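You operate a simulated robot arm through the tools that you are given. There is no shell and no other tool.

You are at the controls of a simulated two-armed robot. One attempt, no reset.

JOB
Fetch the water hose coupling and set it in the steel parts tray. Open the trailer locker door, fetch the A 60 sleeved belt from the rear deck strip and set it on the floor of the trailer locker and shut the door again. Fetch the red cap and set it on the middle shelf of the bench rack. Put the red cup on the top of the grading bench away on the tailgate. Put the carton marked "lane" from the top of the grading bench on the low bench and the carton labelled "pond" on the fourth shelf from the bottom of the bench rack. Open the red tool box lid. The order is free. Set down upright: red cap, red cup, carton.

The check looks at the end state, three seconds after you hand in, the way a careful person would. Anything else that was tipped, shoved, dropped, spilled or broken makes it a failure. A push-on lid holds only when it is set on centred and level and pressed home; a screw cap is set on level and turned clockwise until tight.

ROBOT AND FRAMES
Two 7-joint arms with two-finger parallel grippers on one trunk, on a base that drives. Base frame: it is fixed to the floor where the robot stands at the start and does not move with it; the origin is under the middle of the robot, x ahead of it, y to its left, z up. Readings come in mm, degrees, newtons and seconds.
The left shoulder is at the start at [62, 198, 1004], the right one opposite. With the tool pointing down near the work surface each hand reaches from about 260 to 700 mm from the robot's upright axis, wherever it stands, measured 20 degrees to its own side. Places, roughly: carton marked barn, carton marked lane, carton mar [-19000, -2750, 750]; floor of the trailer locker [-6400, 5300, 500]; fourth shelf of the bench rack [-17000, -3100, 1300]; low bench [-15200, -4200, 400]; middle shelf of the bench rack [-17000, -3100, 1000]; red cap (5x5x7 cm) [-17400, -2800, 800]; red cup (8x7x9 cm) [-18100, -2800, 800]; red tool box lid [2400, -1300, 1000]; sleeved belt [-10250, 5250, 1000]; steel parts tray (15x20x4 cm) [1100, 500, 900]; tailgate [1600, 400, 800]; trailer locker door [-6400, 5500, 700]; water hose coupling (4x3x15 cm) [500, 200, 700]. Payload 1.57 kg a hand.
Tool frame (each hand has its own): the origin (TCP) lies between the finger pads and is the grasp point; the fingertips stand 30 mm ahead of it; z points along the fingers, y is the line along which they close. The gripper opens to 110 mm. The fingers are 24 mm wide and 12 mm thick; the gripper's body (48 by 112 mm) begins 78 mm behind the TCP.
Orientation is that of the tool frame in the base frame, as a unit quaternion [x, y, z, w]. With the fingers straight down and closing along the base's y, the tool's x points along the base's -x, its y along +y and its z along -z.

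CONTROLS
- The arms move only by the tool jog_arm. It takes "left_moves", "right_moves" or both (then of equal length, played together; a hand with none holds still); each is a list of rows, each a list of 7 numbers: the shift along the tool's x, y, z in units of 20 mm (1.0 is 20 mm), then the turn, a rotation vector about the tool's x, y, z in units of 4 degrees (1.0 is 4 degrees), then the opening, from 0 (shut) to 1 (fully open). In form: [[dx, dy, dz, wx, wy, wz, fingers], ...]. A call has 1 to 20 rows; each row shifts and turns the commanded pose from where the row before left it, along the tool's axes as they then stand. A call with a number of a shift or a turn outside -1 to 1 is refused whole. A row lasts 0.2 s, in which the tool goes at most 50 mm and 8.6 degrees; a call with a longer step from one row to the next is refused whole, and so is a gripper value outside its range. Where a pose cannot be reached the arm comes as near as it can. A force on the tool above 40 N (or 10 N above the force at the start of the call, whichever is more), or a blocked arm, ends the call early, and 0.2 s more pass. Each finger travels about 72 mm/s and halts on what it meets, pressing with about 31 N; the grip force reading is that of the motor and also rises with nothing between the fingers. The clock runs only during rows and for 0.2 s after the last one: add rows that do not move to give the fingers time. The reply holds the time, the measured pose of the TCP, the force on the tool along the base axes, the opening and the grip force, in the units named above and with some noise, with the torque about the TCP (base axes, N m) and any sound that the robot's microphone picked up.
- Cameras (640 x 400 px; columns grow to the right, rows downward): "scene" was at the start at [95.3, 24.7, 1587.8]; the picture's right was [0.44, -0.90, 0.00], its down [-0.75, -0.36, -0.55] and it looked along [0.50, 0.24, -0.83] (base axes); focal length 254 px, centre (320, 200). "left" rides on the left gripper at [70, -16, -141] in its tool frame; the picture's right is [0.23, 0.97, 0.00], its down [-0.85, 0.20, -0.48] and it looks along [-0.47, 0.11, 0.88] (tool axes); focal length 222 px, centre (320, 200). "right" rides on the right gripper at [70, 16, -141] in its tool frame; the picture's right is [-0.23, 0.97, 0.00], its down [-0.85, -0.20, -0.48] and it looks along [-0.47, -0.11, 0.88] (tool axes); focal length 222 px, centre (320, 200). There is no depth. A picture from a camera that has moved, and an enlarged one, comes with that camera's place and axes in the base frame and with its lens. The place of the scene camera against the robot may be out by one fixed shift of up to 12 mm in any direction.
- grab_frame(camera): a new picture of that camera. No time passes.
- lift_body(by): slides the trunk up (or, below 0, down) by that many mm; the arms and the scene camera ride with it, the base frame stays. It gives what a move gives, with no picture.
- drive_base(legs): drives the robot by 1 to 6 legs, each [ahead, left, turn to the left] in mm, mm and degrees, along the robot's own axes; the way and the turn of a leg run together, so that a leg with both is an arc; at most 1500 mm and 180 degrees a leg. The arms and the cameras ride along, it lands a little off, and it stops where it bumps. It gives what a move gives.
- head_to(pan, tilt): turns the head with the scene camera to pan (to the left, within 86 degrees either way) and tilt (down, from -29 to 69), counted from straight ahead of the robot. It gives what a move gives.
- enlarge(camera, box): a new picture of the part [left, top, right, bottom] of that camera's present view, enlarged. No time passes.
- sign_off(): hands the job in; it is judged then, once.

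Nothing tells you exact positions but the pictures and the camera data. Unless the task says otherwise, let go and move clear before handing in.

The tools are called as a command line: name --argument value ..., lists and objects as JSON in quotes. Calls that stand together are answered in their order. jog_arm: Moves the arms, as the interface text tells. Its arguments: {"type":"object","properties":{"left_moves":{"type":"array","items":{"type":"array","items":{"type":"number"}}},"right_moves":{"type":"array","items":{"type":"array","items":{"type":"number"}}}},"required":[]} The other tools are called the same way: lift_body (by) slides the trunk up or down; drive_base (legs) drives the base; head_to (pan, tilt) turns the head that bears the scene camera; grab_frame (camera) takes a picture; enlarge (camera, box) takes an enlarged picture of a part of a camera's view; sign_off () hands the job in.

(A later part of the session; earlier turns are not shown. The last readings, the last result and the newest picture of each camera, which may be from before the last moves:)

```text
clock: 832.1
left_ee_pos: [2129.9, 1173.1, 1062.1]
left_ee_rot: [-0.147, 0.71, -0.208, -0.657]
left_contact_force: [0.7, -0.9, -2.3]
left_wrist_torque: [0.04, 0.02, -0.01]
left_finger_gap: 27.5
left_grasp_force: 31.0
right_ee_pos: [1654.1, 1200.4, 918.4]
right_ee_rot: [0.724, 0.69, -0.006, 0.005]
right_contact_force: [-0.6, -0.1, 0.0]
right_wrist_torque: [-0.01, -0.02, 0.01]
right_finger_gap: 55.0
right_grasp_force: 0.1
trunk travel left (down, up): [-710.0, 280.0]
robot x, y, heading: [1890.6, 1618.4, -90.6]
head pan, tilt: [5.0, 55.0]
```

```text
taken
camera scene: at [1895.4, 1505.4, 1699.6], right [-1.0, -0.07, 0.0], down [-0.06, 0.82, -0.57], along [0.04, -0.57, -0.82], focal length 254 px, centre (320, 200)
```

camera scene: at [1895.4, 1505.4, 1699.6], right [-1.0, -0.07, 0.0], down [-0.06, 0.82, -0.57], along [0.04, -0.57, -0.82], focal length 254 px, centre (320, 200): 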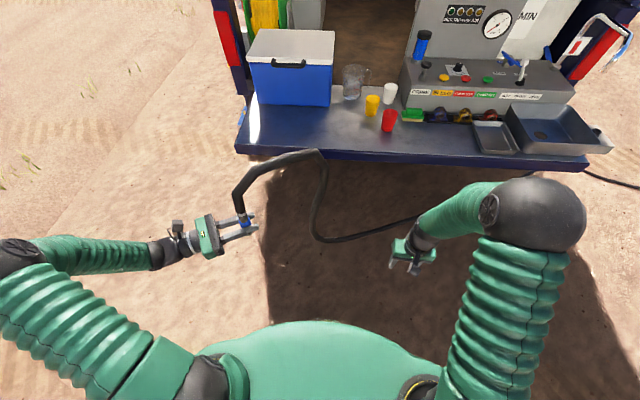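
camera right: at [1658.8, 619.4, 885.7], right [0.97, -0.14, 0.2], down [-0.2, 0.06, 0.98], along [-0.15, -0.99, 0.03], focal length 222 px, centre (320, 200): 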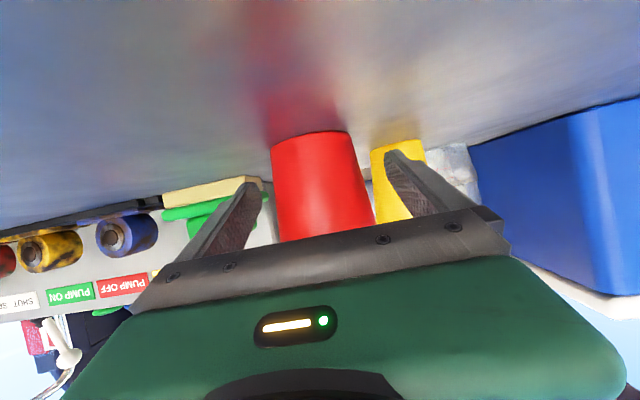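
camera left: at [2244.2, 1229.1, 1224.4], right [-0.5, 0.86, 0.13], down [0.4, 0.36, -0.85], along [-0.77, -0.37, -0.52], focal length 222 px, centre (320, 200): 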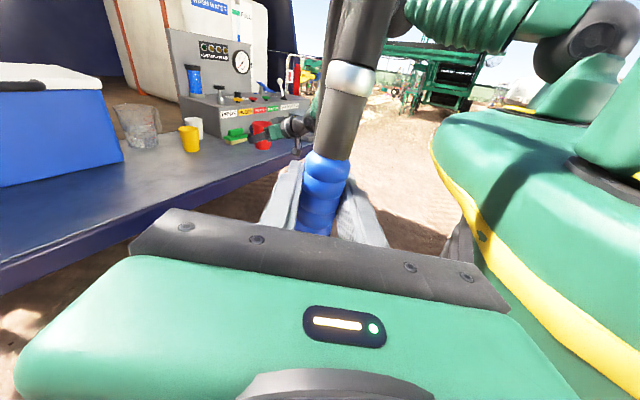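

The hose clearly runs to the standpipe, not to me. I rotate the left hand to point down so the coupling lies level with its hose end toward me.

jog_arm --left_moves '[[0, 0, 0, -0.967, -0.501, 0.959, 0], [0, 0, 0, -0.967, -0.501, 0.959, 0], [0, 0, 0, -0.967, -0.501, 0.959, 0], [0, 0, 0, -0.967, -0.501, 0.959, 0], [0, 0, 0, -0.967, -0.501, 0.959, 0], [0, 0, 0, -0.967, -0.501, 0.959, 0], [0, 0, 0, -0.967, -0.501, 0.959, 0], [0, 0, 0, -0.967, -0.501, 0.959, 0], [0, 0, 0, -0.967, -0.501, 0.959, 0], [0, 0, 0, -0.967, -0.501, 0.959, 0], [0, 0, 0, -0.967, -0.501, 0.959, 0], [0, 0, 0, -0.967, -0.501, 0.959, 0], [0, 0, 0, -0.967, -0.501, 0.959, 0], [0, 0, 0, -0.967, -0.501, 0.959, 0], [0, 0, 0, -0.967, -0.501, 0.959, 0], [0, 0, 0, -0.967, -0.501, 0.959, 0], [0, 0, 0, -0.967, -0.501, 0.959, 0], [0, 0, 0, -0.967, -0.501, 0.959, 0], [0, 0, 0, -0.967, -0.501, 0.959, 0], [0, 0, 0, -0.967, -0.501, 0.959, 0]]'

jog_arm --left_moves '[[0, 0, 0, -0.967, -0.501, 0.959, 0], [0, 0, 0, -0.967, -0.501, 0.959, 0], [0, 0, 0, -0.967, -0.501, 0.959, 0], [0, 0, 0, 0, 0, 0, 0]]'

grab_frame --camera "scene"

grab_frame --camera "left"

```text
clock: 836.3
left_ee_pos: [2129.2, 1172.8, 1062.1]
left_ee_rot: [0.631, 0.768, -0.033, -0.105]
left_contact_force: [0.8, -0.3, -2.3]
left_wrist_torque: [-0.05, 0.01, 0.01]
left_finger_gap: 27.6
left_grasp_force: 31.2
right_ee_pos: [1653.2, 1201.0, 918.3]
right_ee_rot: [0.723, 0.691, -0.004, 0.006]
right_contact_force: [-0.6, 0.5, 0.1]
right_wrist_torque: [0.01, 0.0, -0.02]
right_finger_gap: 54.7
right_grasp_force: 0.1
trunk travel left (down, up): [-710.0, 280.0]
robot x, y, heading: [1890.0, 1618.6, -90.6]
head pan, tilt: [5.0, 55.0]
```

```text
clock: 837.3
left_ee_pos: [2128.6, 1172.6, 1061.0]
left_ee_rot: [0.71, 0.705, 0.0, 0.002]
left_contact_force: [-0.6, 0.2, -2.6]
left_wrist_torque: [0.0, 0.01, -0.01]
left_finger_gap: 27.4
left_grasp_force: 30.9
right_ee_pos: [1654.1, 1199.7, 918.3]
right_ee_rot: [0.723, 0.691, -0.005, 0.006]
right_contact_force: [-0.2, 0.1, 0.0]
right_wrist_torque: [-0.03, -0.01, -0.05]
right_finger_gap: 55.1
right_grasp_force: 0.2
trunk travel left (down, up): [-710.0, 280.0]
robot x, y, heading: [1890.1, 1618.7, -90.4]
head pan, tilt: [5.0, 55.0]
```

```text
taken
camera scene: at [1893.7, 1505.0, 1699.5], right [-1.0, -0.07, 0.0], down [-0.06, 0.82, -0.57], along [0.04, -0.57, -0.82], focal length 254 px, centre (320, 200)
```

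scene: 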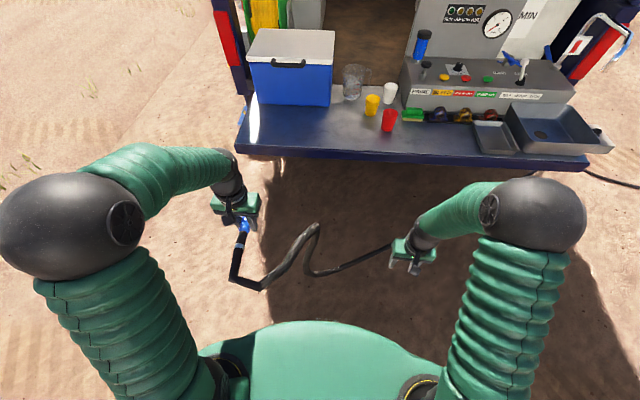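

```text
taken
camera left: at [2112.8, 1242.0, 1203.9], right [0.98, 0.22, 0.0], down [0.19, -0.86, 0.48], along [0.11, -0.47, -0.88], focal length 222 px, centre (320, 200)
```

left: 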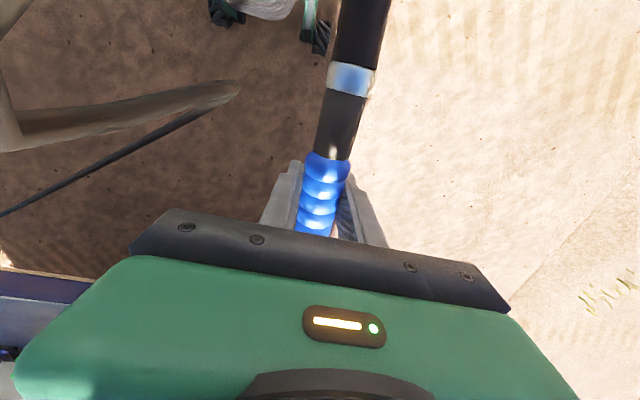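

The coupling lies level in the left hand with its tip pointing ahead. I raise the right hand for clearance and drive to the tray: first sideways, then ahead part of the way.

jog_arm --right_moves '[[0, 0, -1, 0, 0, 0, 0.3], [0, 0, -1, 0, 0, 0, 0.3], [0, 0, -1, 0, 0, 0, 0.3], [0, 0, -1, 0, 0, 0, 0.3], [0, 0, -1, 0, 0, 0, 0.3], [0, 0, -1, 0, 0, 0, 0.3]]'

drive_base --legs '[[0, -993, 0], [500, 0, 0]]'

head_to --pan 10 --tilt 50

grab_frame --camera "scene"

grab_frame --camera "left"

```text
clock: 838.7
left_ee_pos: [2127.8, 1173.1, 1062.0]
left_ee_rot: [0.71, 0.704, 0.0, 0.002]
left_contact_force: [-0.1, -0.5, -2.2]
left_wrist_torque: [-0.01, -0.01, -0.03]
left_finger_gap: 27.3
left_grasp_force: 30.9
right_ee_pos: [1655.3, 1202.0, 1038.7]
right_ee_rot: [0.723, 0.69, -0.006, 0.005]
right_contact_force: [-0.2, 0.3, -0.4]
right_wrist_torque: [0.01, -0.01, 0.01]
right_finger_gap: 32.7
right_grasp_force: 0.1
trunk travel left (down, up): [-710.0, 280.0]
robot x, y, heading: [1890.4, 1618.3, -90.7]
head pan, tilt: [5.0, 55.0]
```

```text
clock: 846.4
left_ee_pos: [1124.7, 683.5, 1062.6]
left_ee_rot: [0.708, 0.706, 0.0, 0.003]
left_contact_force: [-1.0, 0.3, -3.0]
left_wrist_torque: [0.0, 0.03, 0.04]
left_finger_gap: 27.7
left_grasp_force: 31.3
right_ee_pos: [651.4, 710.9, 1039.2]
right_ee_rot: [0.724, 0.69, -0.007, 0.006]
right_contact_force: [-0.2, 0.0, 0.2]
right_wrist_torque: [-0.01, 0.0, -0.03]
right_finger_gap: 33.2
right_grasp_force: 0.1
trunk travel left (down, up): [-710.0, 280.0]
robot x, y, heading: [881.9, 1129.5, -90.6]
head pan, tilt: [5.0, 55.0]
```

```text
clock: 847.1
left_ee_pos: [1126.5, 681.9, 1061.2]
left_ee_rot: [0.709, 0.706, 0.001, 0.004]
left_contact_force: [0.4, -0.4, -3.3]
left_wrist_torque: [0.01, -0.02, 0.03]
left_finger_gap: 27.6
left_grasp_force: 31.1
right_ee_pos: [650.8, 710.3, 1038.5]
right_ee_rot: [0.724, 0.69, -0.006, 0.007]
right_contact_force: [-0.4, -1.1, -0.1]
right_wrist_torque: [0.0, 0.0, -0.03]
right_finger_gap: 32.8
right_grasp_force: 0.1
trunk travel left (down, up): [-710.0, 280.0]
robot x, y, heading: [882.6, 1129.7, -90.8]
head pan, tilt: [10.0, 50.0]
```

```text
taken
camera scene: at [896.4, 1010.6, 1706.1], right [-0.99, -0.16, 0.0], down [-0.12, 0.76, -0.64], along [0.1, -0.63, -0.77], focal length 254 px, centre (320, 200)
```

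scene: 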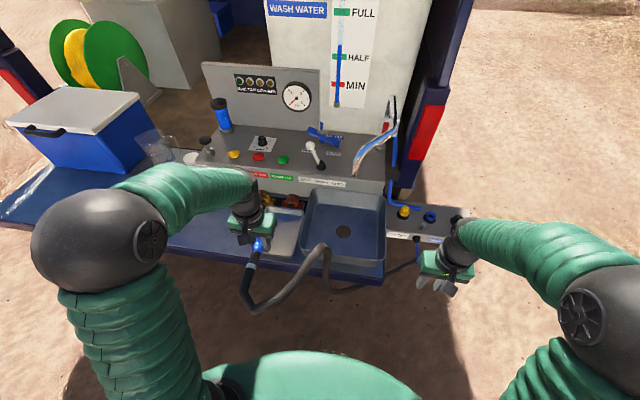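

```text
taken
camera left: at [1108.6, 752.2, 1204.2], right [0.98, 0.22, 0.0], down [0.19, -0.85, 0.48], along [0.11, -0.47, -0.88], focal length 222 px, centre (320, 200)
```

left: 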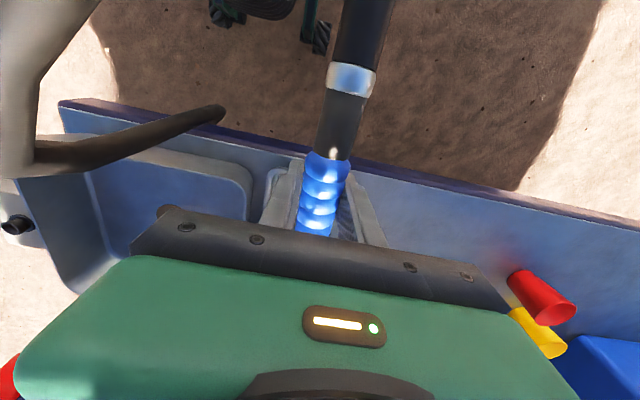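

The tray's centre is at about (1132, 488). I drive the remaining distance so the coupling is above it.

drive_base --legs '[[184, 6, 0]]'

head_to --pan 22 --tilt 60

grab_frame --camera "left"

grab_frame --camera "scene"

enlarge --camera "scene" --box '[240, 120, 420, 280]'

```text
clock: 848.6
left_ee_pos: [1128.0, 504.3, 1062.8]
left_ee_rot: [0.709, 0.705, -0.001, 0.003]
left_contact_force: [0.1, -0.1, -2.2]
left_wrist_torque: [0.02, -0.01, 0.02]
left_finger_gap: 27.5
left_grasp_force: 31.0
right_ee_pos: [654.3, 533.5, 1039.8]
right_ee_rot: [0.724, 0.69, -0.006, 0.007]
right_contact_force: [0.0, 1.1, -0.8]
right_wrist_torque: [-0.01, -0.02, -0.03]
right_finger_gap: 33.1
right_grasp_force: 0.1
trunk travel left (down, up): [-710.0, 280.0]
robot x, y, heading: [888.2, 944.5, -91.2]
head pan, tilt: [10.0, 50.0]
```

```text
clock: 849.3
left_ee_pos: [1128.3, 501.9, 1061.5]
left_ee_rot: [0.71, 0.704, 0.001, 0.003]
left_contact_force: [-0.3, -0.5, -2.0]
left_wrist_torque: [0.02, 0.01, 0.02]
left_finger_gap: 27.7
left_grasp_force: 30.9
right_ee_pos: [653.4, 530.4, 1039.0]
right_ee_rot: [0.723, 0.691, -0.006, 0.006]
right_contact_force: [1.3, 0.8, -0.4]
right_wrist_torque: [0.01, 0.0, 0.01]
right_finger_gap: 33.1
right_grasp_force: 0.0
trunk travel left (down, up): [-710.0, 280.0]
robot x, y, heading: [890.3, 946.7, -90.6]
head pan, tilt: [22.0, 60.0]
```

```text
taken
camera left: at [1111.8, 571.4, 1204.3], right [0.98, 0.22, 0.0], down [0.19, -0.86, 0.48], along [0.11, -0.47, -0.88], focal length 222 px, centre (320, 200)
```

left: 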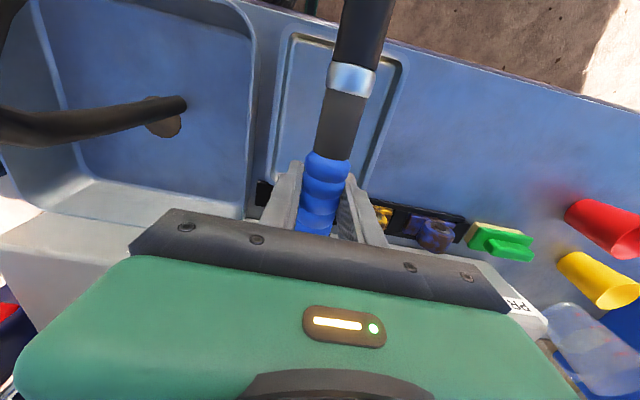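

```text
taken
camera scene: at [911.5, 842.9, 1693.5], right [-0.93, -0.36, 0.0], down [-0.31, 0.81, -0.5], along [0.18, -0.46, -0.87], focal length 254 px, centre (320, 200)
```

scene: 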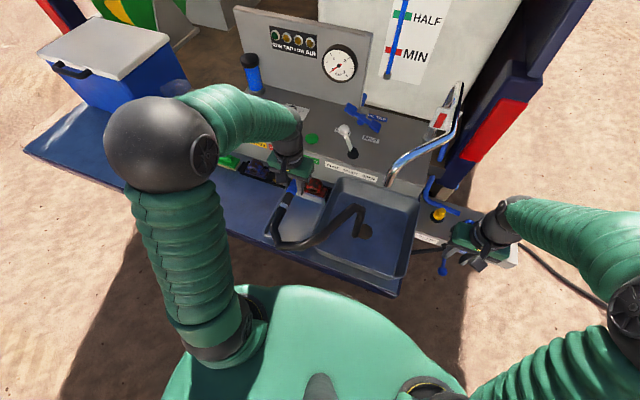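

```text
2.50 times, centred on (330, 200) of scene
camera zoom: at [911.5, 842.9, 1693.5], right [-0.93, -0.36, 0.0], down [-0.31, 0.81, -0.5], along [0.18, -0.46, -0.87], focal length 636 px, centre (295, 200)
```

zoom: 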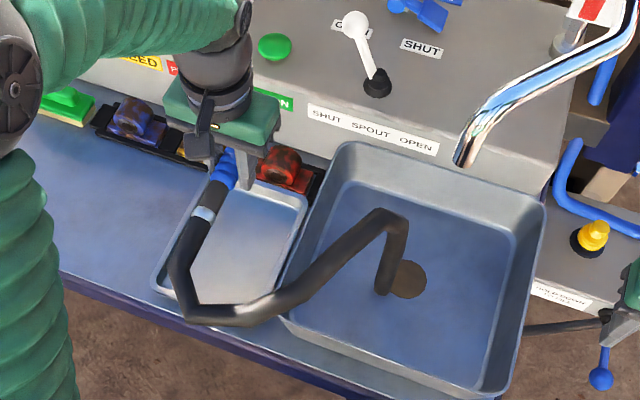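

From the wrist camera the tray spans x 1062–1218, y 408–612 (centre 1140, 510). I shift the coupling 12 mm sideways and lower with the trunk.

jog_arm --left_moves '[[0, 0.3, 0, 0, 0, 0, 0], [0, 0.3, 0, 0, 0, 0, 0], [0, 0, 0, 0, 0, 0, 0]]'

lift_body --by -140

grab_frame --camera "left"

enlarge --camera "scene" --box '[240, 120, 420, 280]'

```text
clock: 850.1
left_ee_pos: [1139.6, 501.6, 1062.9]
left_ee_rot: [0.71, 0.704, 0.0, 0.002]
left_contact_force: [-0.3, -0.3, -2.5]
left_wrist_torque: [-0.04, -0.02, 0.01]
left_finger_gap: 27.4
left_grasp_force: 30.7
right_ee_pos: [653.5, 531.0, 1037.8]
right_ee_rot: [0.724, 0.69, -0.007, 0.006]
right_contact_force: [-0.1, -0.3, -0.7]
right_wrist_torque: [-0.03, 0.02, 0.0]
right_finger_gap: 33.1
right_grasp_force: 0.0
trunk travel left (down, up): [-710.0, 280.0]
robot x, y, heading: [887.8, 952.0, -91.0]
head pan, tilt: [22.0, 60.0]
```

```text
clock: 851.8
left_ee_pos: [1139.9, 501.9, 923.1]
left_ee_rot: [0.709, 0.705, 0.0, 0.002]
left_contact_force: [0.4, -0.2, -2.1]
left_wrist_torque: [0.03, -0.02, -0.04]
left_finger_gap: 27.5
left_grasp_force: 31.0
right_ee_pos: [653.2, 531.1, 899.2]
right_ee_rot: [0.724, 0.69, -0.006, 0.006]
right_contact_force: [0.5, -0.5, -0.9]
right_wrist_torque: [0.01, 0.02, 0.0]
right_finger_gap: 32.8
right_grasp_force: 0.0
trunk travel left (down, up): [-570.0, 420.0]
robot x, y, heading: [888.6, 948.4, -90.7]
head pan, tilt: [22.0, 60.0]
```

```text
taken
camera left: at [1124.0, 571.9, 1065.4], right [0.98, 0.22, 0.0], down [0.19, -0.85, 0.48], along [0.11, -0.47, -0.88], focal length 222 px, centre (320, 200)
```

left: 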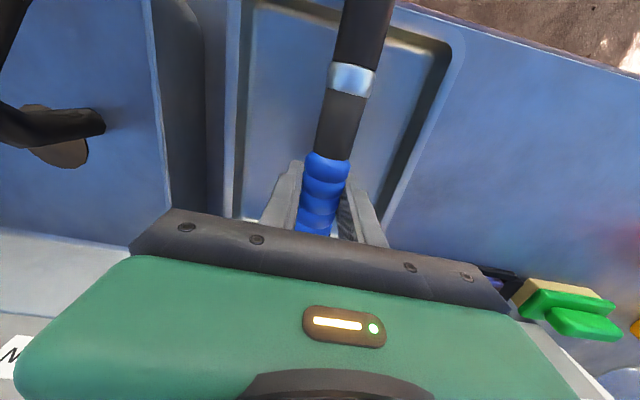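

```text
2.50 times, centred on (330, 200) of scene
camera zoom: at [911.5, 843.7, 1553.6], right [-0.93, -0.36, 0.0], down [-0.31, 0.81, -0.5], along [0.18, -0.46, -0.87], focal length 636 px, centre (295, 200)
```

zoom: 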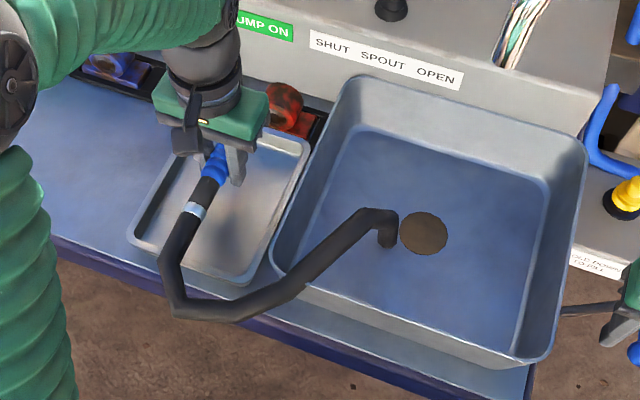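

The coupling is centred over the tray. I lower further and then in small steps until the fingertips or coupling touch the tray floor.

lift_body --by -42

lift_body --by -5

lift_body --by -4

grab_frame --camera "left"

```text
clock: 852.7
left_ee_pos: [1139.7, 503.0, 882.9]
left_ee_rot: [0.709, 0.705, 0.0, 0.004]
left_contact_force: [3.3, 2.3, 27.5]
left_wrist_torque: [0.31, 0.34, 0.02]
left_finger_gap: 27.5
left_grasp_force: 31.2
right_ee_pos: [652.7, 531.5, 857.0]
right_ee_rot: [0.724, 0.69, -0.007, 0.007]
right_contact_force: [0.3, -1.0, 0.4]
right_wrist_torque: [0.02, 0.02, 0.0]
right_finger_gap: 33.2
right_grasp_force: 0.2
trunk travel left (down, up): [-528.0, 462.0]
robot x, y, heading: [890.1, 941.1, -90.8]
head pan, tilt: [22.0, 60.0]
```

```text
clock: 853.0
left_ee_pos: [1141.4, 502.4, 884.5]
left_ee_rot: [0.709, 0.705, -0.001, 0.006]
left_contact_force: [0.1, 8.6, 19.1]
left_wrist_torque: [0.48, 0.35, -0.13]
left_finger_gap: 27.7
left_grasp_force: 30.9
right_ee_pos: [652.5, 532.6, 855.9]
right_ee_rot: [0.724, 0.69, -0.006, 0.007]
right_contact_force: [0.3, 0.2, 0.2]
right_wrist_torque: [0.01, -0.03, -0.01]
right_finger_gap: 33.1
right_grasp_force: 0.0
trunk travel left (down, up): [-527.0, 463.0]
robot x, y, heading: [888.4, 946.7, -90.9]
head pan, tilt: [22.0, 60.0]
stopped: the force on the tool passed its limit at 46 N (the readings are from after the stop); the commanded pose is now the measured one
```

```text
clock: 853.5
left_ee_pos: [1139.7, 500.7, 884.2]
left_ee_rot: [0.709, 0.705, -0.002, 0.008]
left_contact_force: [-1.0, 9.8, 27.2]
left_wrist_torque: [0.68, 0.53, -0.14]
left_finger_gap: 27.3
left_grasp_force: 31.4
right_ee_pos: [652.1, 533.0, 852.7]
right_ee_rot: [0.723, 0.691, -0.006, 0.008]
right_contact_force: [0.7, -0.3, -0.7]
right_wrist_torque: [0.04, 0.02, 0.0]
right_finger_gap: 33.0
right_grasp_force: 0.1
trunk travel left (down, up): [-524.0, 466.0]
robot x, y, heading: [889.5, 949.2, -90.7]
head pan, tilt: [22.0, 60.0]
stopped: the force on the tool passed its limit at 43 N (the readings are from after the stop); the commanded pose is now the measured one
```

```text
taken
camera left: at [1123.0, 572.4, 1025.2], right [0.97, 0.22, 0.0], down [0.19, -0.85, 0.49], along [0.11, -0.48, -0.87], focal length 222 px, centre (320, 200)
```

left: 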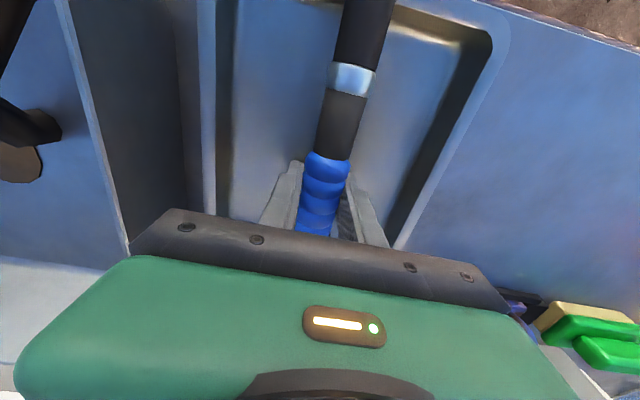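

The fingertips rest on the tray floor. I relieve by 5 mm and open the fingers just enough to release the coupling.

lift_body --by 5

jog_arm --left_moves '[[0, 0, 0, 0, 0, 0, 0.3], [0, 0, 0, 0, 0, 0, 0.4], [0, 0, 0, 0, 0, 0, 0.5], [0, 0, 0, 0, 0, 0, 0.55], [0, 0, 0, 0, 0, 0, 0.55]]'

grab_frame --camera "left"

enlarge --camera "scene" --box '[240, 120, 420, 280]'

```text
clock: 854.0
left_ee_pos: [1142.5, 497.8, 884.6]
left_ee_rot: [0.709, 0.705, -0.003, 0.007]
left_contact_force: [0.5, 0.3, -2.5]
left_wrist_torque: [0.01, -0.01, 0.0]
left_finger_gap: 27.5
left_grasp_force: 31.6
right_ee_pos: [654.2, 530.3, 857.0]
right_ee_rot: [0.723, 0.69, -0.006, 0.006]
right_contact_force: [0.6, 0.7, -0.5]
right_wrist_torque: [-0.04, 0.02, -0.04]
right_finger_gap: 32.8
right_grasp_force: 0.0
trunk travel left (down, up): [-529.0, 461.0]
robot x, y, heading: [889.7, 948.4, -90.6]
head pan, tilt: [22.0, 60.0]
```

```text
clock: 855.2
left_ee_pos: [1141.6, 498.5, 886.3]
left_ee_rot: [0.709, 0.705, -0.003, 0.008]
left_contact_force: [0.1, 0.7, -0.9]
left_wrist_torque: [0.02, 0.0, -0.04]
left_finger_gap: 60.7
left_grasp_force: 0.1
right_ee_pos: [653.2, 530.2, 857.2]
right_ee_rot: [0.723, 0.691, -0.005, 0.007]
right_contact_force: [-0.1, -0.3, -0.2]
right_wrist_torque: [-0.01, 0.0, 0.02]
right_finger_gap: 32.8
right_grasp_force: 0.0
trunk travel left (down, up): [-529.0, 461.0]
robot x, y, heading: [885.0, 949.0, -90.8]
head pan, tilt: [22.0, 60.0]
```

```text
taken
camera left: at [1124.8, 570.0, 1027.5], right [0.98, 0.22, 0.0], down [0.19, -0.85, 0.49], along [0.11, -0.48, -0.87], focal length 222 px, centre (320, 200)
```

left: 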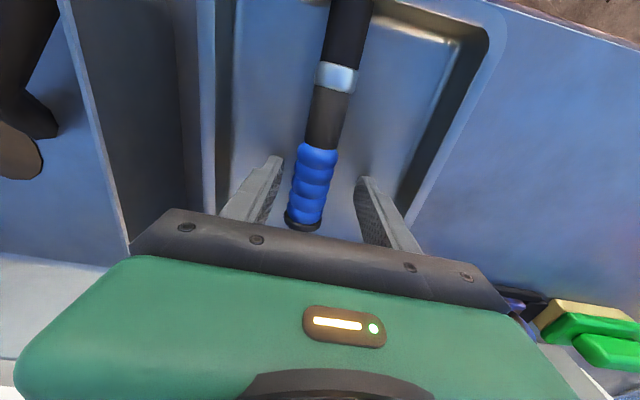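

```text
2.50 times, centred on (330, 200) of scene
camera zoom: at [911.4, 843.9, 1512.4], right [-0.93, -0.36, 0.0], down [-0.31, 0.81, -0.5], along [0.18, -0.46, -0.87], focal length 636 px, centre (295, 200)
```

zoom: 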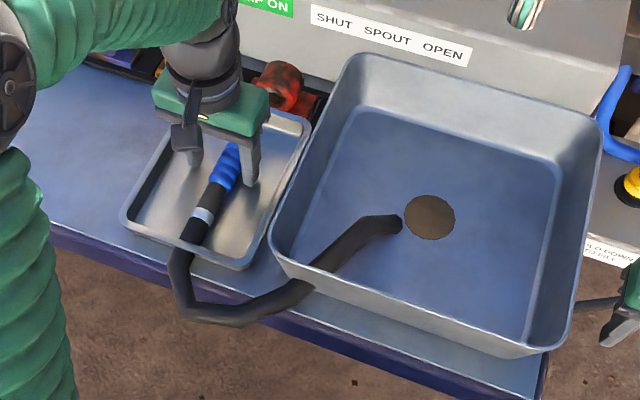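

The coupling dropped into the tray. I raise straight up and check.

lift_body --by 180

grab_frame --camera "left"

drive_base --legs '[[-350, 0, 0]]'

head_to --pan 5 --tilt 45

grab_frame --camera "scene"

enlarge --camera "scene" --box '[180, 120, 380, 260]'

```text
clock: 857.2
left_ee_pos: [1142.1, 498.5, 1064.7]
left_ee_rot: [0.709, 0.705, -0.003, 0.007]
left_contact_force: [0.6, 0.1, 0.2]
left_wrist_torque: [0.02, -0.01, 0.01]
left_finger_gap: 60.4
left_grasp_force: 0.3
right_ee_pos: [654.4, 530.3, 1036.5]
right_ee_rot: [0.723, 0.69, -0.006, 0.006]
right_contact_force: [1.4, 0.1, 0.6]
right_wrist_torque: [0.03, 0.01, -0.02]
right_finger_gap: 33.1
right_grasp_force: 0.0
trunk travel left (down, up): [-709.0, 281.0]
robot x, y, heading: [886.8, 946.8, -90.8]
head pan, tilt: [22.0, 60.0]
```

```text
taken
camera left: at [1124.8, 569.6, 1207.4], right [0.98, 0.22, 0.0], down [0.19, -0.85, 0.49], along [0.11, -0.48, -0.87], focal length 222 px, centre (320, 200)
```

left: 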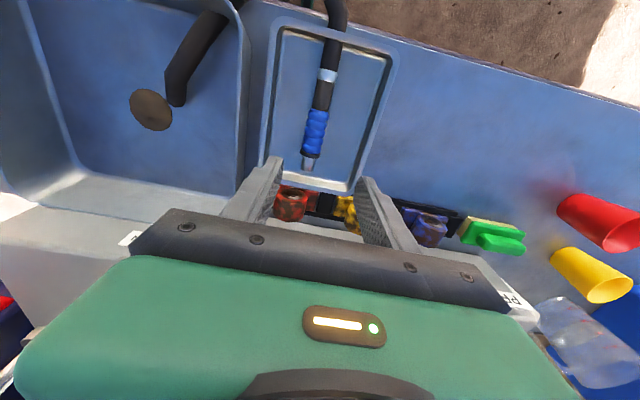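

```text
clock: 859.5
left_ee_pos: [1148.1, 855.6, 1066.7]
left_ee_rot: [0.708, 0.707, -0.002, 0.006]
left_contact_force: [-0.5, -0.8, 0.7]
left_wrist_torque: [0.03, 0.0, 0.0]
left_finger_gap: 60.4
left_grasp_force: 0.2
right_ee_pos: [660.3, 885.4, 1036.0]
right_ee_rot: [0.722, 0.692, -0.005, 0.006]
right_contact_force: [-1.2, -0.1, 0.5]
right_wrist_torque: [-0.01, -0.04, 0.01]
right_finger_gap: 33.1
right_grasp_force: 0.0
trunk travel left (down, up): [-709.0, 281.0]
robot x, y, heading: [889.9, 1305.5, -90.6]
head pan, tilt: [22.0, 60.0]
```

```text
clock: 860.3
left_ee_pos: [1147.4, 859.1, 1066.5]
left_ee_rot: [0.707, 0.707, -0.003, 0.008]
left_contact_force: [-0.5, 0.2, -0.5]
left_wrist_torque: [0.0, 0.02, 0.02]
left_finger_gap: 60.4
left_grasp_force: 0.2
right_ee_pos: [658.7, 888.6, 1037.9]
right_ee_rot: [0.721, 0.692, -0.007, 0.008]
right_contact_force: [0.0, 0.0, 0.2]
right_wrist_torque: [0.02, 0.01, -0.01]
right_finger_gap: 33.1
right_grasp_force: 0.1
trunk travel left (down, up): [-709.0, 281.0]
robot x, y, heading: [891.9, 1303.7, -89.9]
head pan, tilt: [5.0, 45.0]
```

```text
taken
camera scene: at [897.3, 1182.6, 1711.9], right [-1.0, -0.08, 0.0], down [-0.06, 0.71, -0.71], along [0.06, -0.7, -0.71], focal length 254 px, centre (320, 200)
```

scene: 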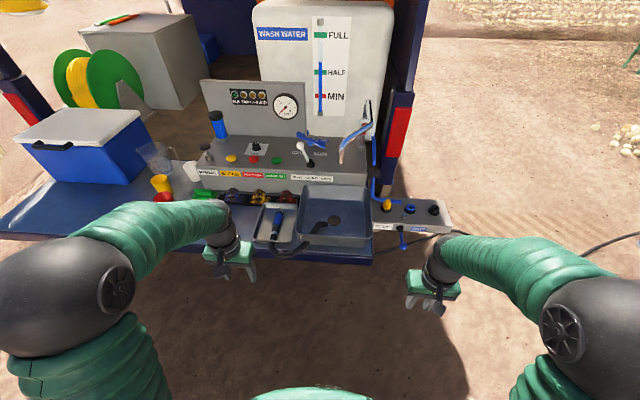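

```text
2.86 times, centred on (280, 190) of scene
camera zoom: at [897.3, 1182.6, 1711.9], right [-1.0, -0.08, 0.0], down [-0.06, 0.71, -0.71], along [0.06, -0.7, -0.71], focal length 726 px, centre (434, 229)
```

zoom: 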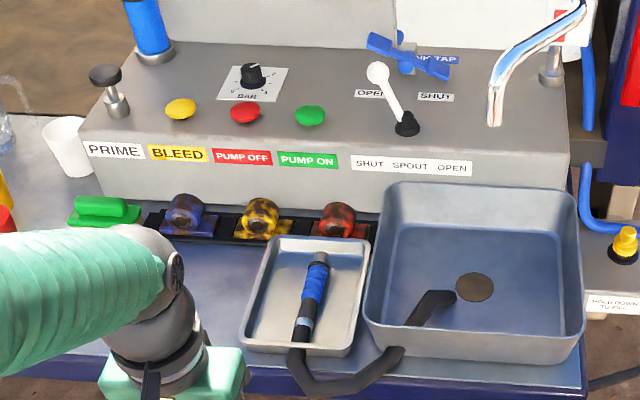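

The coupling lies in the steel parts tray. Last task: the red tool box lid at about (2400, -1300). I move past the van's rear to look along its far side.

drive_base --legs '[[-100, 0, 0], [0, 1400, 0], [0, 1200, 0]]'

head_to --pan -10 --tilt 20

grab_frame --camera "scene"

```text
clock: 873.6
left_ee_pos: [3731.7, 958.0, 1067.9]
left_ee_rot: [0.705, 0.709, -0.002, 0.009]
left_contact_force: [0.3, 0.5, -0.3]
left_wrist_torque: [0.04, -0.03, 0.0]
left_finger_gap: 60.4
left_grasp_force: 0.1
right_ee_pos: [3243.7, 987.0, 1036.4]
right_ee_rot: [0.72, 0.694, -0.006, 0.008]
right_contact_force: [-1.1, -0.3, -0.2]
right_wrist_torque: [0.01, -0.02, -0.04]
right_finger_gap: 33.0
right_grasp_force: 0.1
trunk travel left (down, up): [-709.0, 281.0]
robot x, y, heading: [3474.8, 1403.1, -90.2]
head pan, tilt: [5.0, 45.0]
```

```text
clock: 874.5
left_ee_pos: [3733.3, 959.9, 1067.5]
left_ee_rot: [0.706, 0.708, -0.004, 0.009]
left_contact_force: [-0.4, -0.4, -0.5]
left_wrist_torque: [-0.01, 0.01, 0.0]
left_finger_gap: 60.3
left_grasp_force: 0.0
right_ee_pos: [3245.7, 985.9, 1038.8]
right_ee_rot: [0.72, 0.694, -0.007, 0.007]
right_contact_force: [0.5, -0.4, 0.1]
right_wrist_torque: [0.0, 0.0, 0.01]
right_finger_gap: 33.0
right_grasp_force: 0.1
trunk travel left (down, up): [-709.0, 281.0]
robot x, y, heading: [3481.7, 1403.6, -90.1]
head pan, tilt: [-10.0, 20.0]
```

```text
taken
camera scene: at [3458.3, 1270.1, 1750.4], right [-0.98, 0.18, 0.0], down [0.06, 0.34, -0.94], along [-0.17, -0.92, -0.34], focal length 254 px, centre (320, 200)
```

scene: 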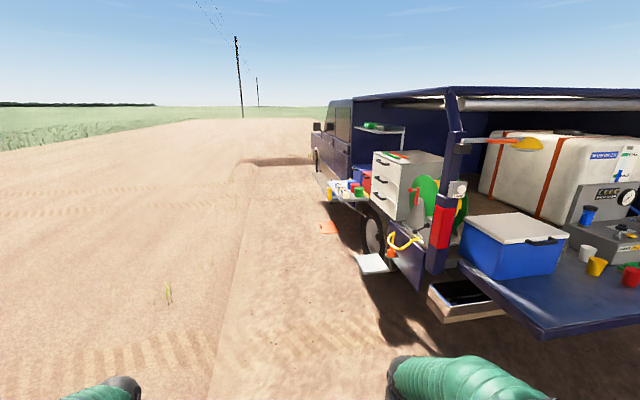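

The van's far side is open with drawers and a fold-out shelf. I zoom in there.

enlarge --camera "scene" --box '[280, 80, 500, 280]'

drive_base --legs '[[500, 400, 0]]'

head_to --pan -30 --tilt 20

grab_frame --camera "scene"

enlarge --camera "scene" --box '[200, 80, 420, 280]'

```text
2.00 times, centred on (390, 180) of scene
camera zoom: at [3458.3, 1270.1, 1750.4], right [-0.98, 0.18, 0.0], down [0.06, 0.34, -0.94], along [-0.17, -0.92, -0.34], focal length 508 px, centre (180, 240)
```

zoom: 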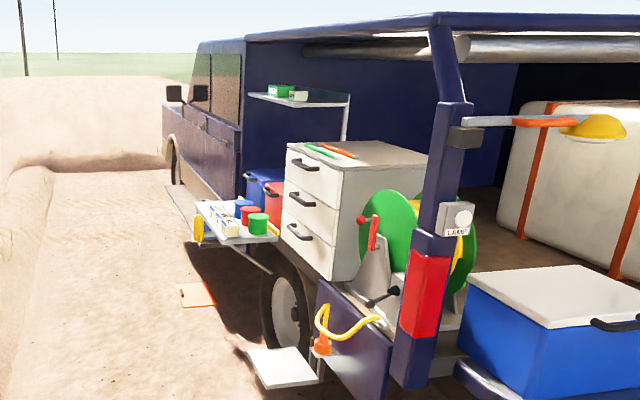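

```text
clock: 878.1
left_ee_pos: [4084.2, 468.4, 1068.4]
left_ee_rot: [0.705, 0.709, 0.0, 0.012]
left_contact_force: [-2.1, -1.4, 0.1]
left_wrist_torque: [0.13, -0.21, -0.02]
left_finger_gap: 60.5
left_grasp_force: 0.1
right_ee_pos: [3595.8, 495.2, 1034.6]
right_ee_rot: [0.72, 0.694, -0.003, 0.011]
right_contact_force: [-2.1, 2.0, 0.4]
right_wrist_torque: [-0.27, -0.23, -0.01]
right_finger_gap: 33.1
right_grasp_force: 0.0
trunk travel left (down, up): [-709.0, 281.0]
robot x, y, heading: [3833.1, 909.9, -90.1]
head pan, tilt: [-10.0, 20.0]
```

```text
clock: 878.9
left_ee_pos: [4106.7, 472.4, 1064.1]
left_ee_rot: [0.706, 0.708, -0.009, 0.006]
left_contact_force: [-0.3, -0.7, 0.2]
left_wrist_torque: [0.0, -0.04, 0.02]
left_finger_gap: 60.6
left_grasp_force: 0.0
right_ee_pos: [3618.0, 497.8, 1040.5]
right_ee_rot: [0.721, 0.693, -0.013, 0.004]
right_contact_force: [-0.2, -0.2, -0.1]
right_wrist_torque: [0.0, 0.0, -0.02]
right_finger_gap: 32.9
right_grasp_force: 0.1
trunk travel left (down, up): [-709.0, 281.0]
robot x, y, heading: [3836.9, 909.2, -89.9]
head pan, tilt: [-30.0, 20.0]
```

```text
taken
camera scene: at [3769.1, 791.3, 1750.0], right [-0.87, 0.5, -0.01], down [0.18, 0.3, -0.94], along [-0.47, -0.81, -0.35], focal length 254 px, centre (320, 200)
```

scene: 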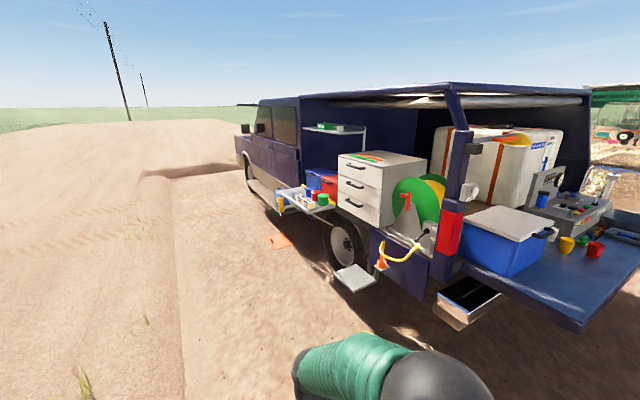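

```text
2.00 times, centred on (310, 180) of scene
camera zoom: at [3769.1, 791.3, 1750.0], right [-0.87, 0.5, -0.01], down [0.18, 0.3, -0.94], along [-0.47, -0.81, -0.35], focal length 508 px, centre (340, 240)
```

zoom: 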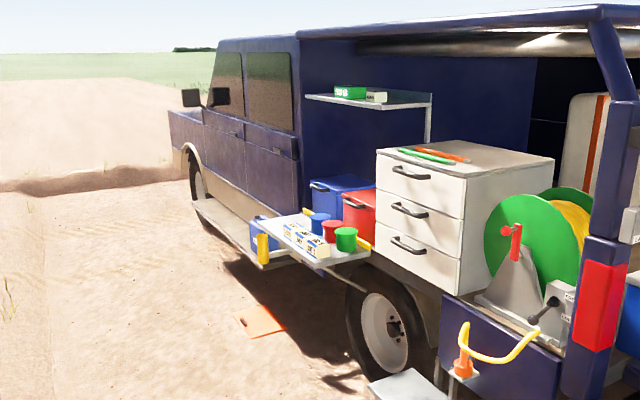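

I see a red tool box beside a blue one inside the van's far side, behind a fold-out shelf with jars. I drive along that side and turn to face it.

drive_base --legs '[[1300, 0, 0], [900, 0, 0], [0, 0, -90]]'

head_to --pan 0 --tilt 25

grab_frame --camera "scene"

enlarge --camera "scene" --box '[200, 100, 440, 280]'

```text
clock: 891.5
left_ee_pos: [3789.3, -1834.3, 1056.5]
left_ee_rot: [0.863, 0.505, -0.018, -0.009]
left_contact_force: [-0.9, -0.4, -0.1]
left_wrist_torque: [-0.03, -0.13, 0.02]
left_finger_gap: 60.5
left_grasp_force: 0.0
right_ee_pos: [3377.9, -1569.6, 1047.4]
right_ee_rot: [0.873, 0.488, -0.02, -0.011]
right_contact_force: [-0.8, -0.1, 0.5]
right_wrist_torque: [0.01, -0.11, 0.0]
right_finger_gap: 33.1
right_grasp_force: 0.0
trunk travel left (down, up): [-709.0, 281.0]
robot x, y, heading: [3746.7, -1304.5, -119.7]
head pan, tilt: [-30.0, 20.0]
stopped in leg 3: the robot was blocked; the commanded pose is now the measured one
```

```text
clock: 892.4
left_ee_pos: [3793.1, -1831.2, 1059.1]
left_ee_rot: [0.863, 0.505, -0.02, -0.009]
left_contact_force: [0.1, -0.5, -1.2]
left_wrist_torque: [0.02, 0.02, 0.02]
left_finger_gap: 60.5
left_grasp_force: 0.1
right_ee_pos: [3380.9, -1564.6, 1051.8]
right_ee_rot: [0.873, 0.487, -0.024, -0.011]
right_contact_force: [0.7, -0.6, 0.9]
right_wrist_torque: [0.0, 0.0, 0.01]
right_finger_gap: 33.2
right_grasp_force: 0.1
trunk travel left (down, up): [-709.0, 281.0]
robot x, y, heading: [3744.4, -1303.1, -119.7]
head pan, tilt: [0.0, 25.0]
```

```text
taken
camera scene: at [3679.3, -1414.6, 1742.9], right [-0.87, 0.5, 0.0], down [0.21, 0.37, -0.91], along [-0.45, -0.79, -0.42], focal length 254 px, centre (320, 200)
```

scene: 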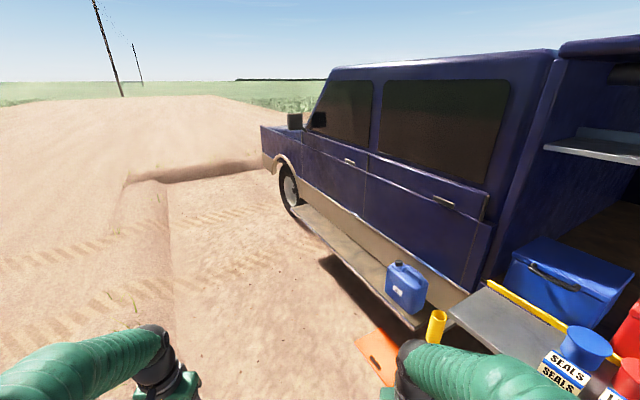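

```text
2.22 times, centred on (320, 190) of scene
camera zoom: at [3679.3, -1414.6, 1742.9], right [-0.87, 0.5, 0.0], down [0.21, 0.37, -0.91], along [-0.45, -0.79, -0.42], focal length 565 px, centre (320, 222)
```

zoom: 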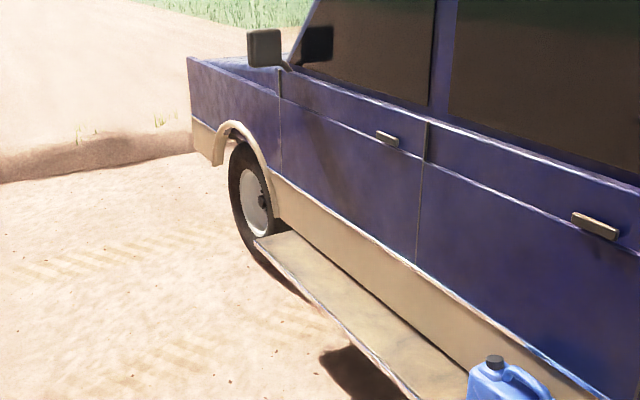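

The turn was stopped by contact, probably my right arm near the fold-out shelf. I look there before moving.

head_to --pan -60 --tilt 45

grab_frame --camera "scene"

grab_frame --camera "right"

head_to --pan -84 --tilt 30

grab_frame --camera "scene"

```text
clock: 893.7
left_ee_pos: [3792.0, -1832.7, 1058.5]
left_ee_rot: [0.863, 0.505, -0.019, -0.008]
left_contact_force: [-0.3, -0.7, -0.2]
left_wrist_torque: [-0.02, -0.01, -0.01]
left_finger_gap: 60.7
left_grasp_force: 0.1
right_ee_pos: [3380.5, -1565.4, 1049.7]
right_ee_rot: [0.873, 0.487, -0.022, -0.01]
right_contact_force: [-0.1, -0.6, 0.1]
right_wrist_torque: [0.02, 0.03, -0.01]
right_finger_gap: 33.2
right_grasp_force: 0.0
trunk travel left (down, up): [-709.0, 281.0]
robot x, y, heading: [3746.6, -1302.7, -119.9]
head pan, tilt: [-60.0, 45.0]
```

```text
taken
camera scene: at [3640.3, -1334.7, 1711.9], right [0.0, 1.0, 0.0], down [0.71, 0.0, -0.7], along [-0.7, 0.0, -0.71], focal length 254 px, centre (320, 200)
```

scene: 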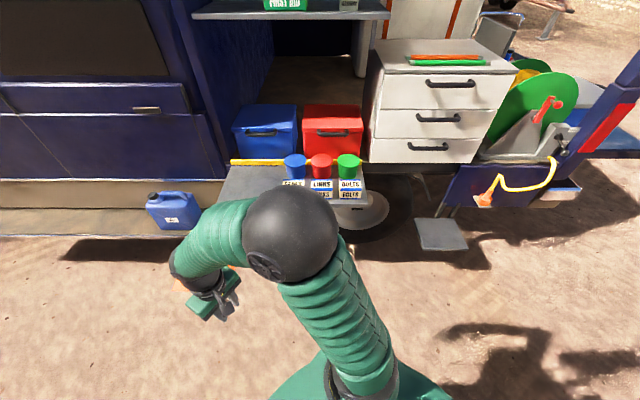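

```text
taken
camera right: at [3438.2, -1513.5, 1188.5], right [0.71, -0.71, -0.03], down [-0.6, -0.62, 0.51], along [-0.38, -0.34, -0.86], focal length 222 px, centre (320, 200)
```

right: 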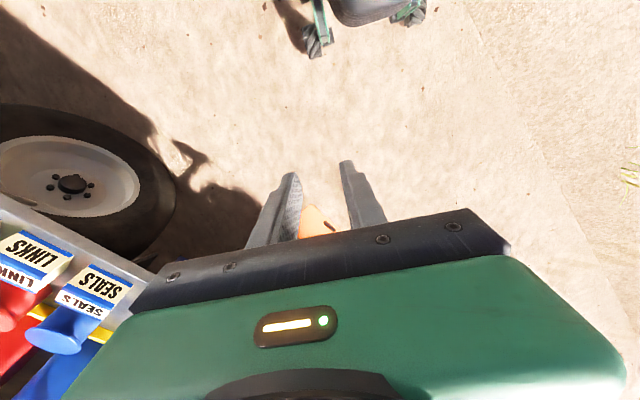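

```text
clock: 894.6
left_ee_pos: [3793.5, -1832.1, 1058.1]
left_ee_rot: [0.863, 0.505, -0.018, -0.009]
left_contact_force: [-0.1, 0.5, -0.1]
left_wrist_torque: [0.0, -0.01, -0.03]
left_finger_gap: 60.5
left_grasp_force: 0.0
right_ee_pos: [3380.0, -1566.0, 1049.1]
right_ee_rot: [0.873, 0.487, -0.022, -0.011]
right_contact_force: [0.6, -1.3, 0.5]
right_wrist_torque: [-0.04, 0.03, -0.02]
right_finger_gap: 33.1
right_grasp_force: 0.1
trunk travel left (down, up): [-709.0, 281.0]
robot x, y, heading: [3751.2, -1301.2, -119.8]
head pan, tilt: [-84.0, 30.0]
```

```text
taken
camera scene: at [3638.4, -1298.0, 1734.3], right [0.4, 0.92, 0.0], down [0.46, -0.2, -0.86], along [-0.79, 0.35, -0.51], focal length 254 px, centre (320, 200)
```

scene: 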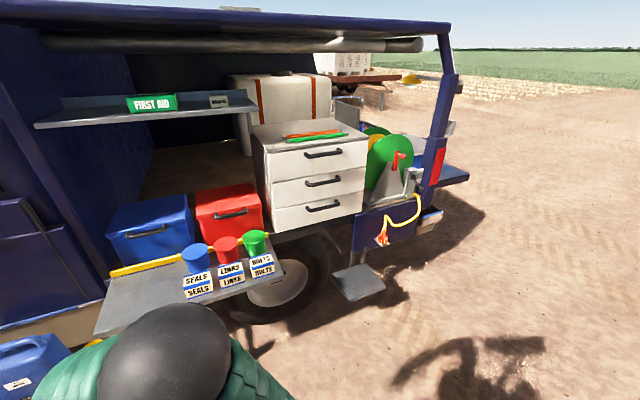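

The items are intact; more likely my base met the raised ground edge near x≈3990. I shift toward the van by 200 mm and then finish the turn.

drive_base --legs '[[100, -174, 0]]'

drive_base --legs '[[0, 0, -60]]'

head_to --pan 0 --tilt 40

grab_frame --camera "scene"

enlarge --camera "scene" --box '[200, 80, 440, 260]'

```text
clock: 896.2
left_ee_pos: [3596.3, -1830.9, 1057.8]
left_ee_rot: [0.862, 0.507, -0.022, -0.01]
left_contact_force: [0.8, 0.4, -0.3]
left_wrist_torque: [0.01, -0.04, -0.01]
left_finger_gap: 60.5
left_grasp_force: 0.0
right_ee_pos: [3183.0, -1564.4, 1049.7]
right_ee_rot: [0.872, 0.488, -0.023, -0.011]
right_contact_force: [-0.6, 0.8, 0.0]
right_wrist_torque: [-0.02, -0.03, 0.05]
right_finger_gap: 33.1
right_grasp_force: 0.1
trunk travel left (down, up): [-709.0, 281.0]
robot x, y, heading: [3547.2, -1300.8, -119.7]
head pan, tilt: [-84.0, 30.0]
```

```text
clock: 899.3
left_ee_pos: [3114.5, -1612.5, 1057.5]
left_ee_rot: [1.0, 0.01, -0.013, -0.018]
left_contact_force: [0.1, 0.0, 0.4]
left_wrist_torque: [-0.01, 0.0, 0.03]
left_finger_gap: 60.5
left_grasp_force: 0.1
right_ee_pos: [3133.4, -1121.1, 1050.6]
right_ee_rot: [1.0, -0.011, -0.014, -0.022]
right_contact_force: [0.0, -0.4, 0.4]
right_wrist_torque: [0.01, 0.02, 0.01]
right_finger_gap: 33.0
right_grasp_force: 0.0
trunk travel left (down, up): [-709.0, 281.0]
robot x, y, heading: [3547.3, -1300.3, -179.3]
head pan, tilt: [-84.0, 30.0]
```

```text
clock: 900.8
left_ee_pos: [3115.1, -1609.7, 1058.1]
left_ee_rot: [1.0, 0.01, -0.013, -0.018]
left_contact_force: [0.6, -0.1, 0.6]
left_wrist_torque: [-0.03, -0.01, 0.0]
left_finger_gap: 60.5
left_grasp_force: 0.0
right_ee_pos: [3135.5, -1119.6, 1049.0]
right_ee_rot: [1.0, -0.012, -0.015, -0.02]
right_contact_force: [-0.6, 0.5, 0.4]
right_wrist_torque: [-0.03, 0.01, -0.03]
right_finger_gap: 33.1
right_grasp_force: 0.1
trunk travel left (down, up): [-709.0, 281.0]
robot x, y, heading: [3545.2, -1302.1, -179.4]
head pan, tilt: [0.0, 40.0]
```

```text
taken
camera scene: at [3428.1, -1311.5, 1719.1], right [-0.01, 1.0, 0.0], down [0.64, 0.01, -0.76], along [-0.76, -0.01, -0.64], focal length 254 px, centre (320, 200)
```

scene: 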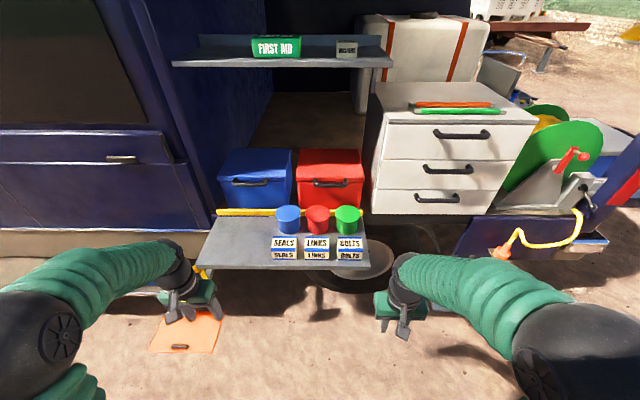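

```text
2.22 times, centred on (320, 170) of scene
camera zoom: at [3428.1, -1311.5, 1719.1], right [-0.01, 1.0, 0.0], down [0.64, 0.01, -0.76], along [-0.76, -0.01, -0.64], focal length 565 px, centre (320, 267)
```

zoom: 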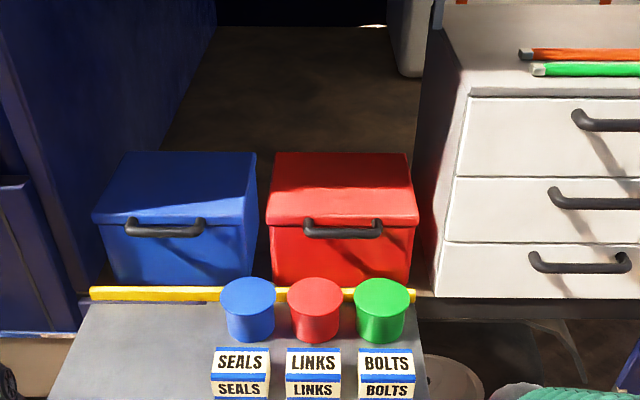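

I face the boxes now; the red one has a black bar handle on its lid's front. I raise the trunk to get a second view for triangulation.

lift_body --by 230

enlarge --camera "scene" --box '[200, 80, 440, 260]'

```text
clock: 903.3
left_ee_pos: [3114.0, -1611.1, 1288.6]
left_ee_rot: [1.0, 0.011, -0.013, -0.018]
left_contact_force: [0.4, -0.2, 0.0]
left_wrist_torque: [0.05, 0.02, 0.0]
left_finger_gap: 60.5
left_grasp_force: 0.1
right_ee_pos: [3135.5, -1120.0, 1280.2]
right_ee_rot: [1.0, -0.011, -0.014, -0.02]
right_contact_force: [-0.5, -0.4, 0.3]
right_wrist_torque: [-0.01, 0.05, -0.02]
right_finger_gap: 32.8
right_grasp_force: 0.0
trunk travel left (down, up): [-939.0, 51.0]
robot x, y, heading: [3549.2, -1301.7, -179.2]
head pan, tilt: [0.0, 40.0]
```

```text
2.22 times, centred on (320, 170) of scene
camera zoom: at [3427.7, -1311.7, 1949.0], right [-0.01, 1.0, 0.0], down [0.64, 0.01, -0.76], along [-0.76, -0.01, -0.64], focal length 565 px, centre (320, 267)
```

zoom: 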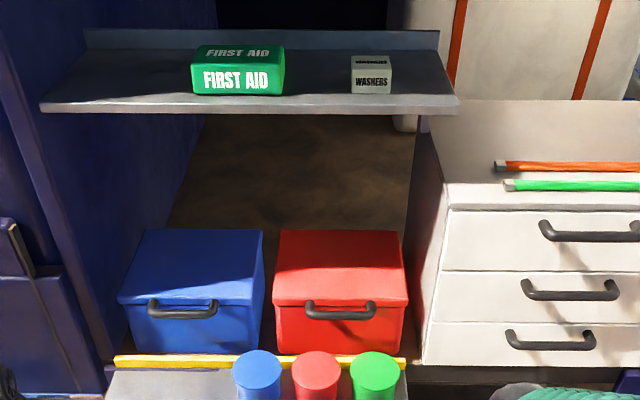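

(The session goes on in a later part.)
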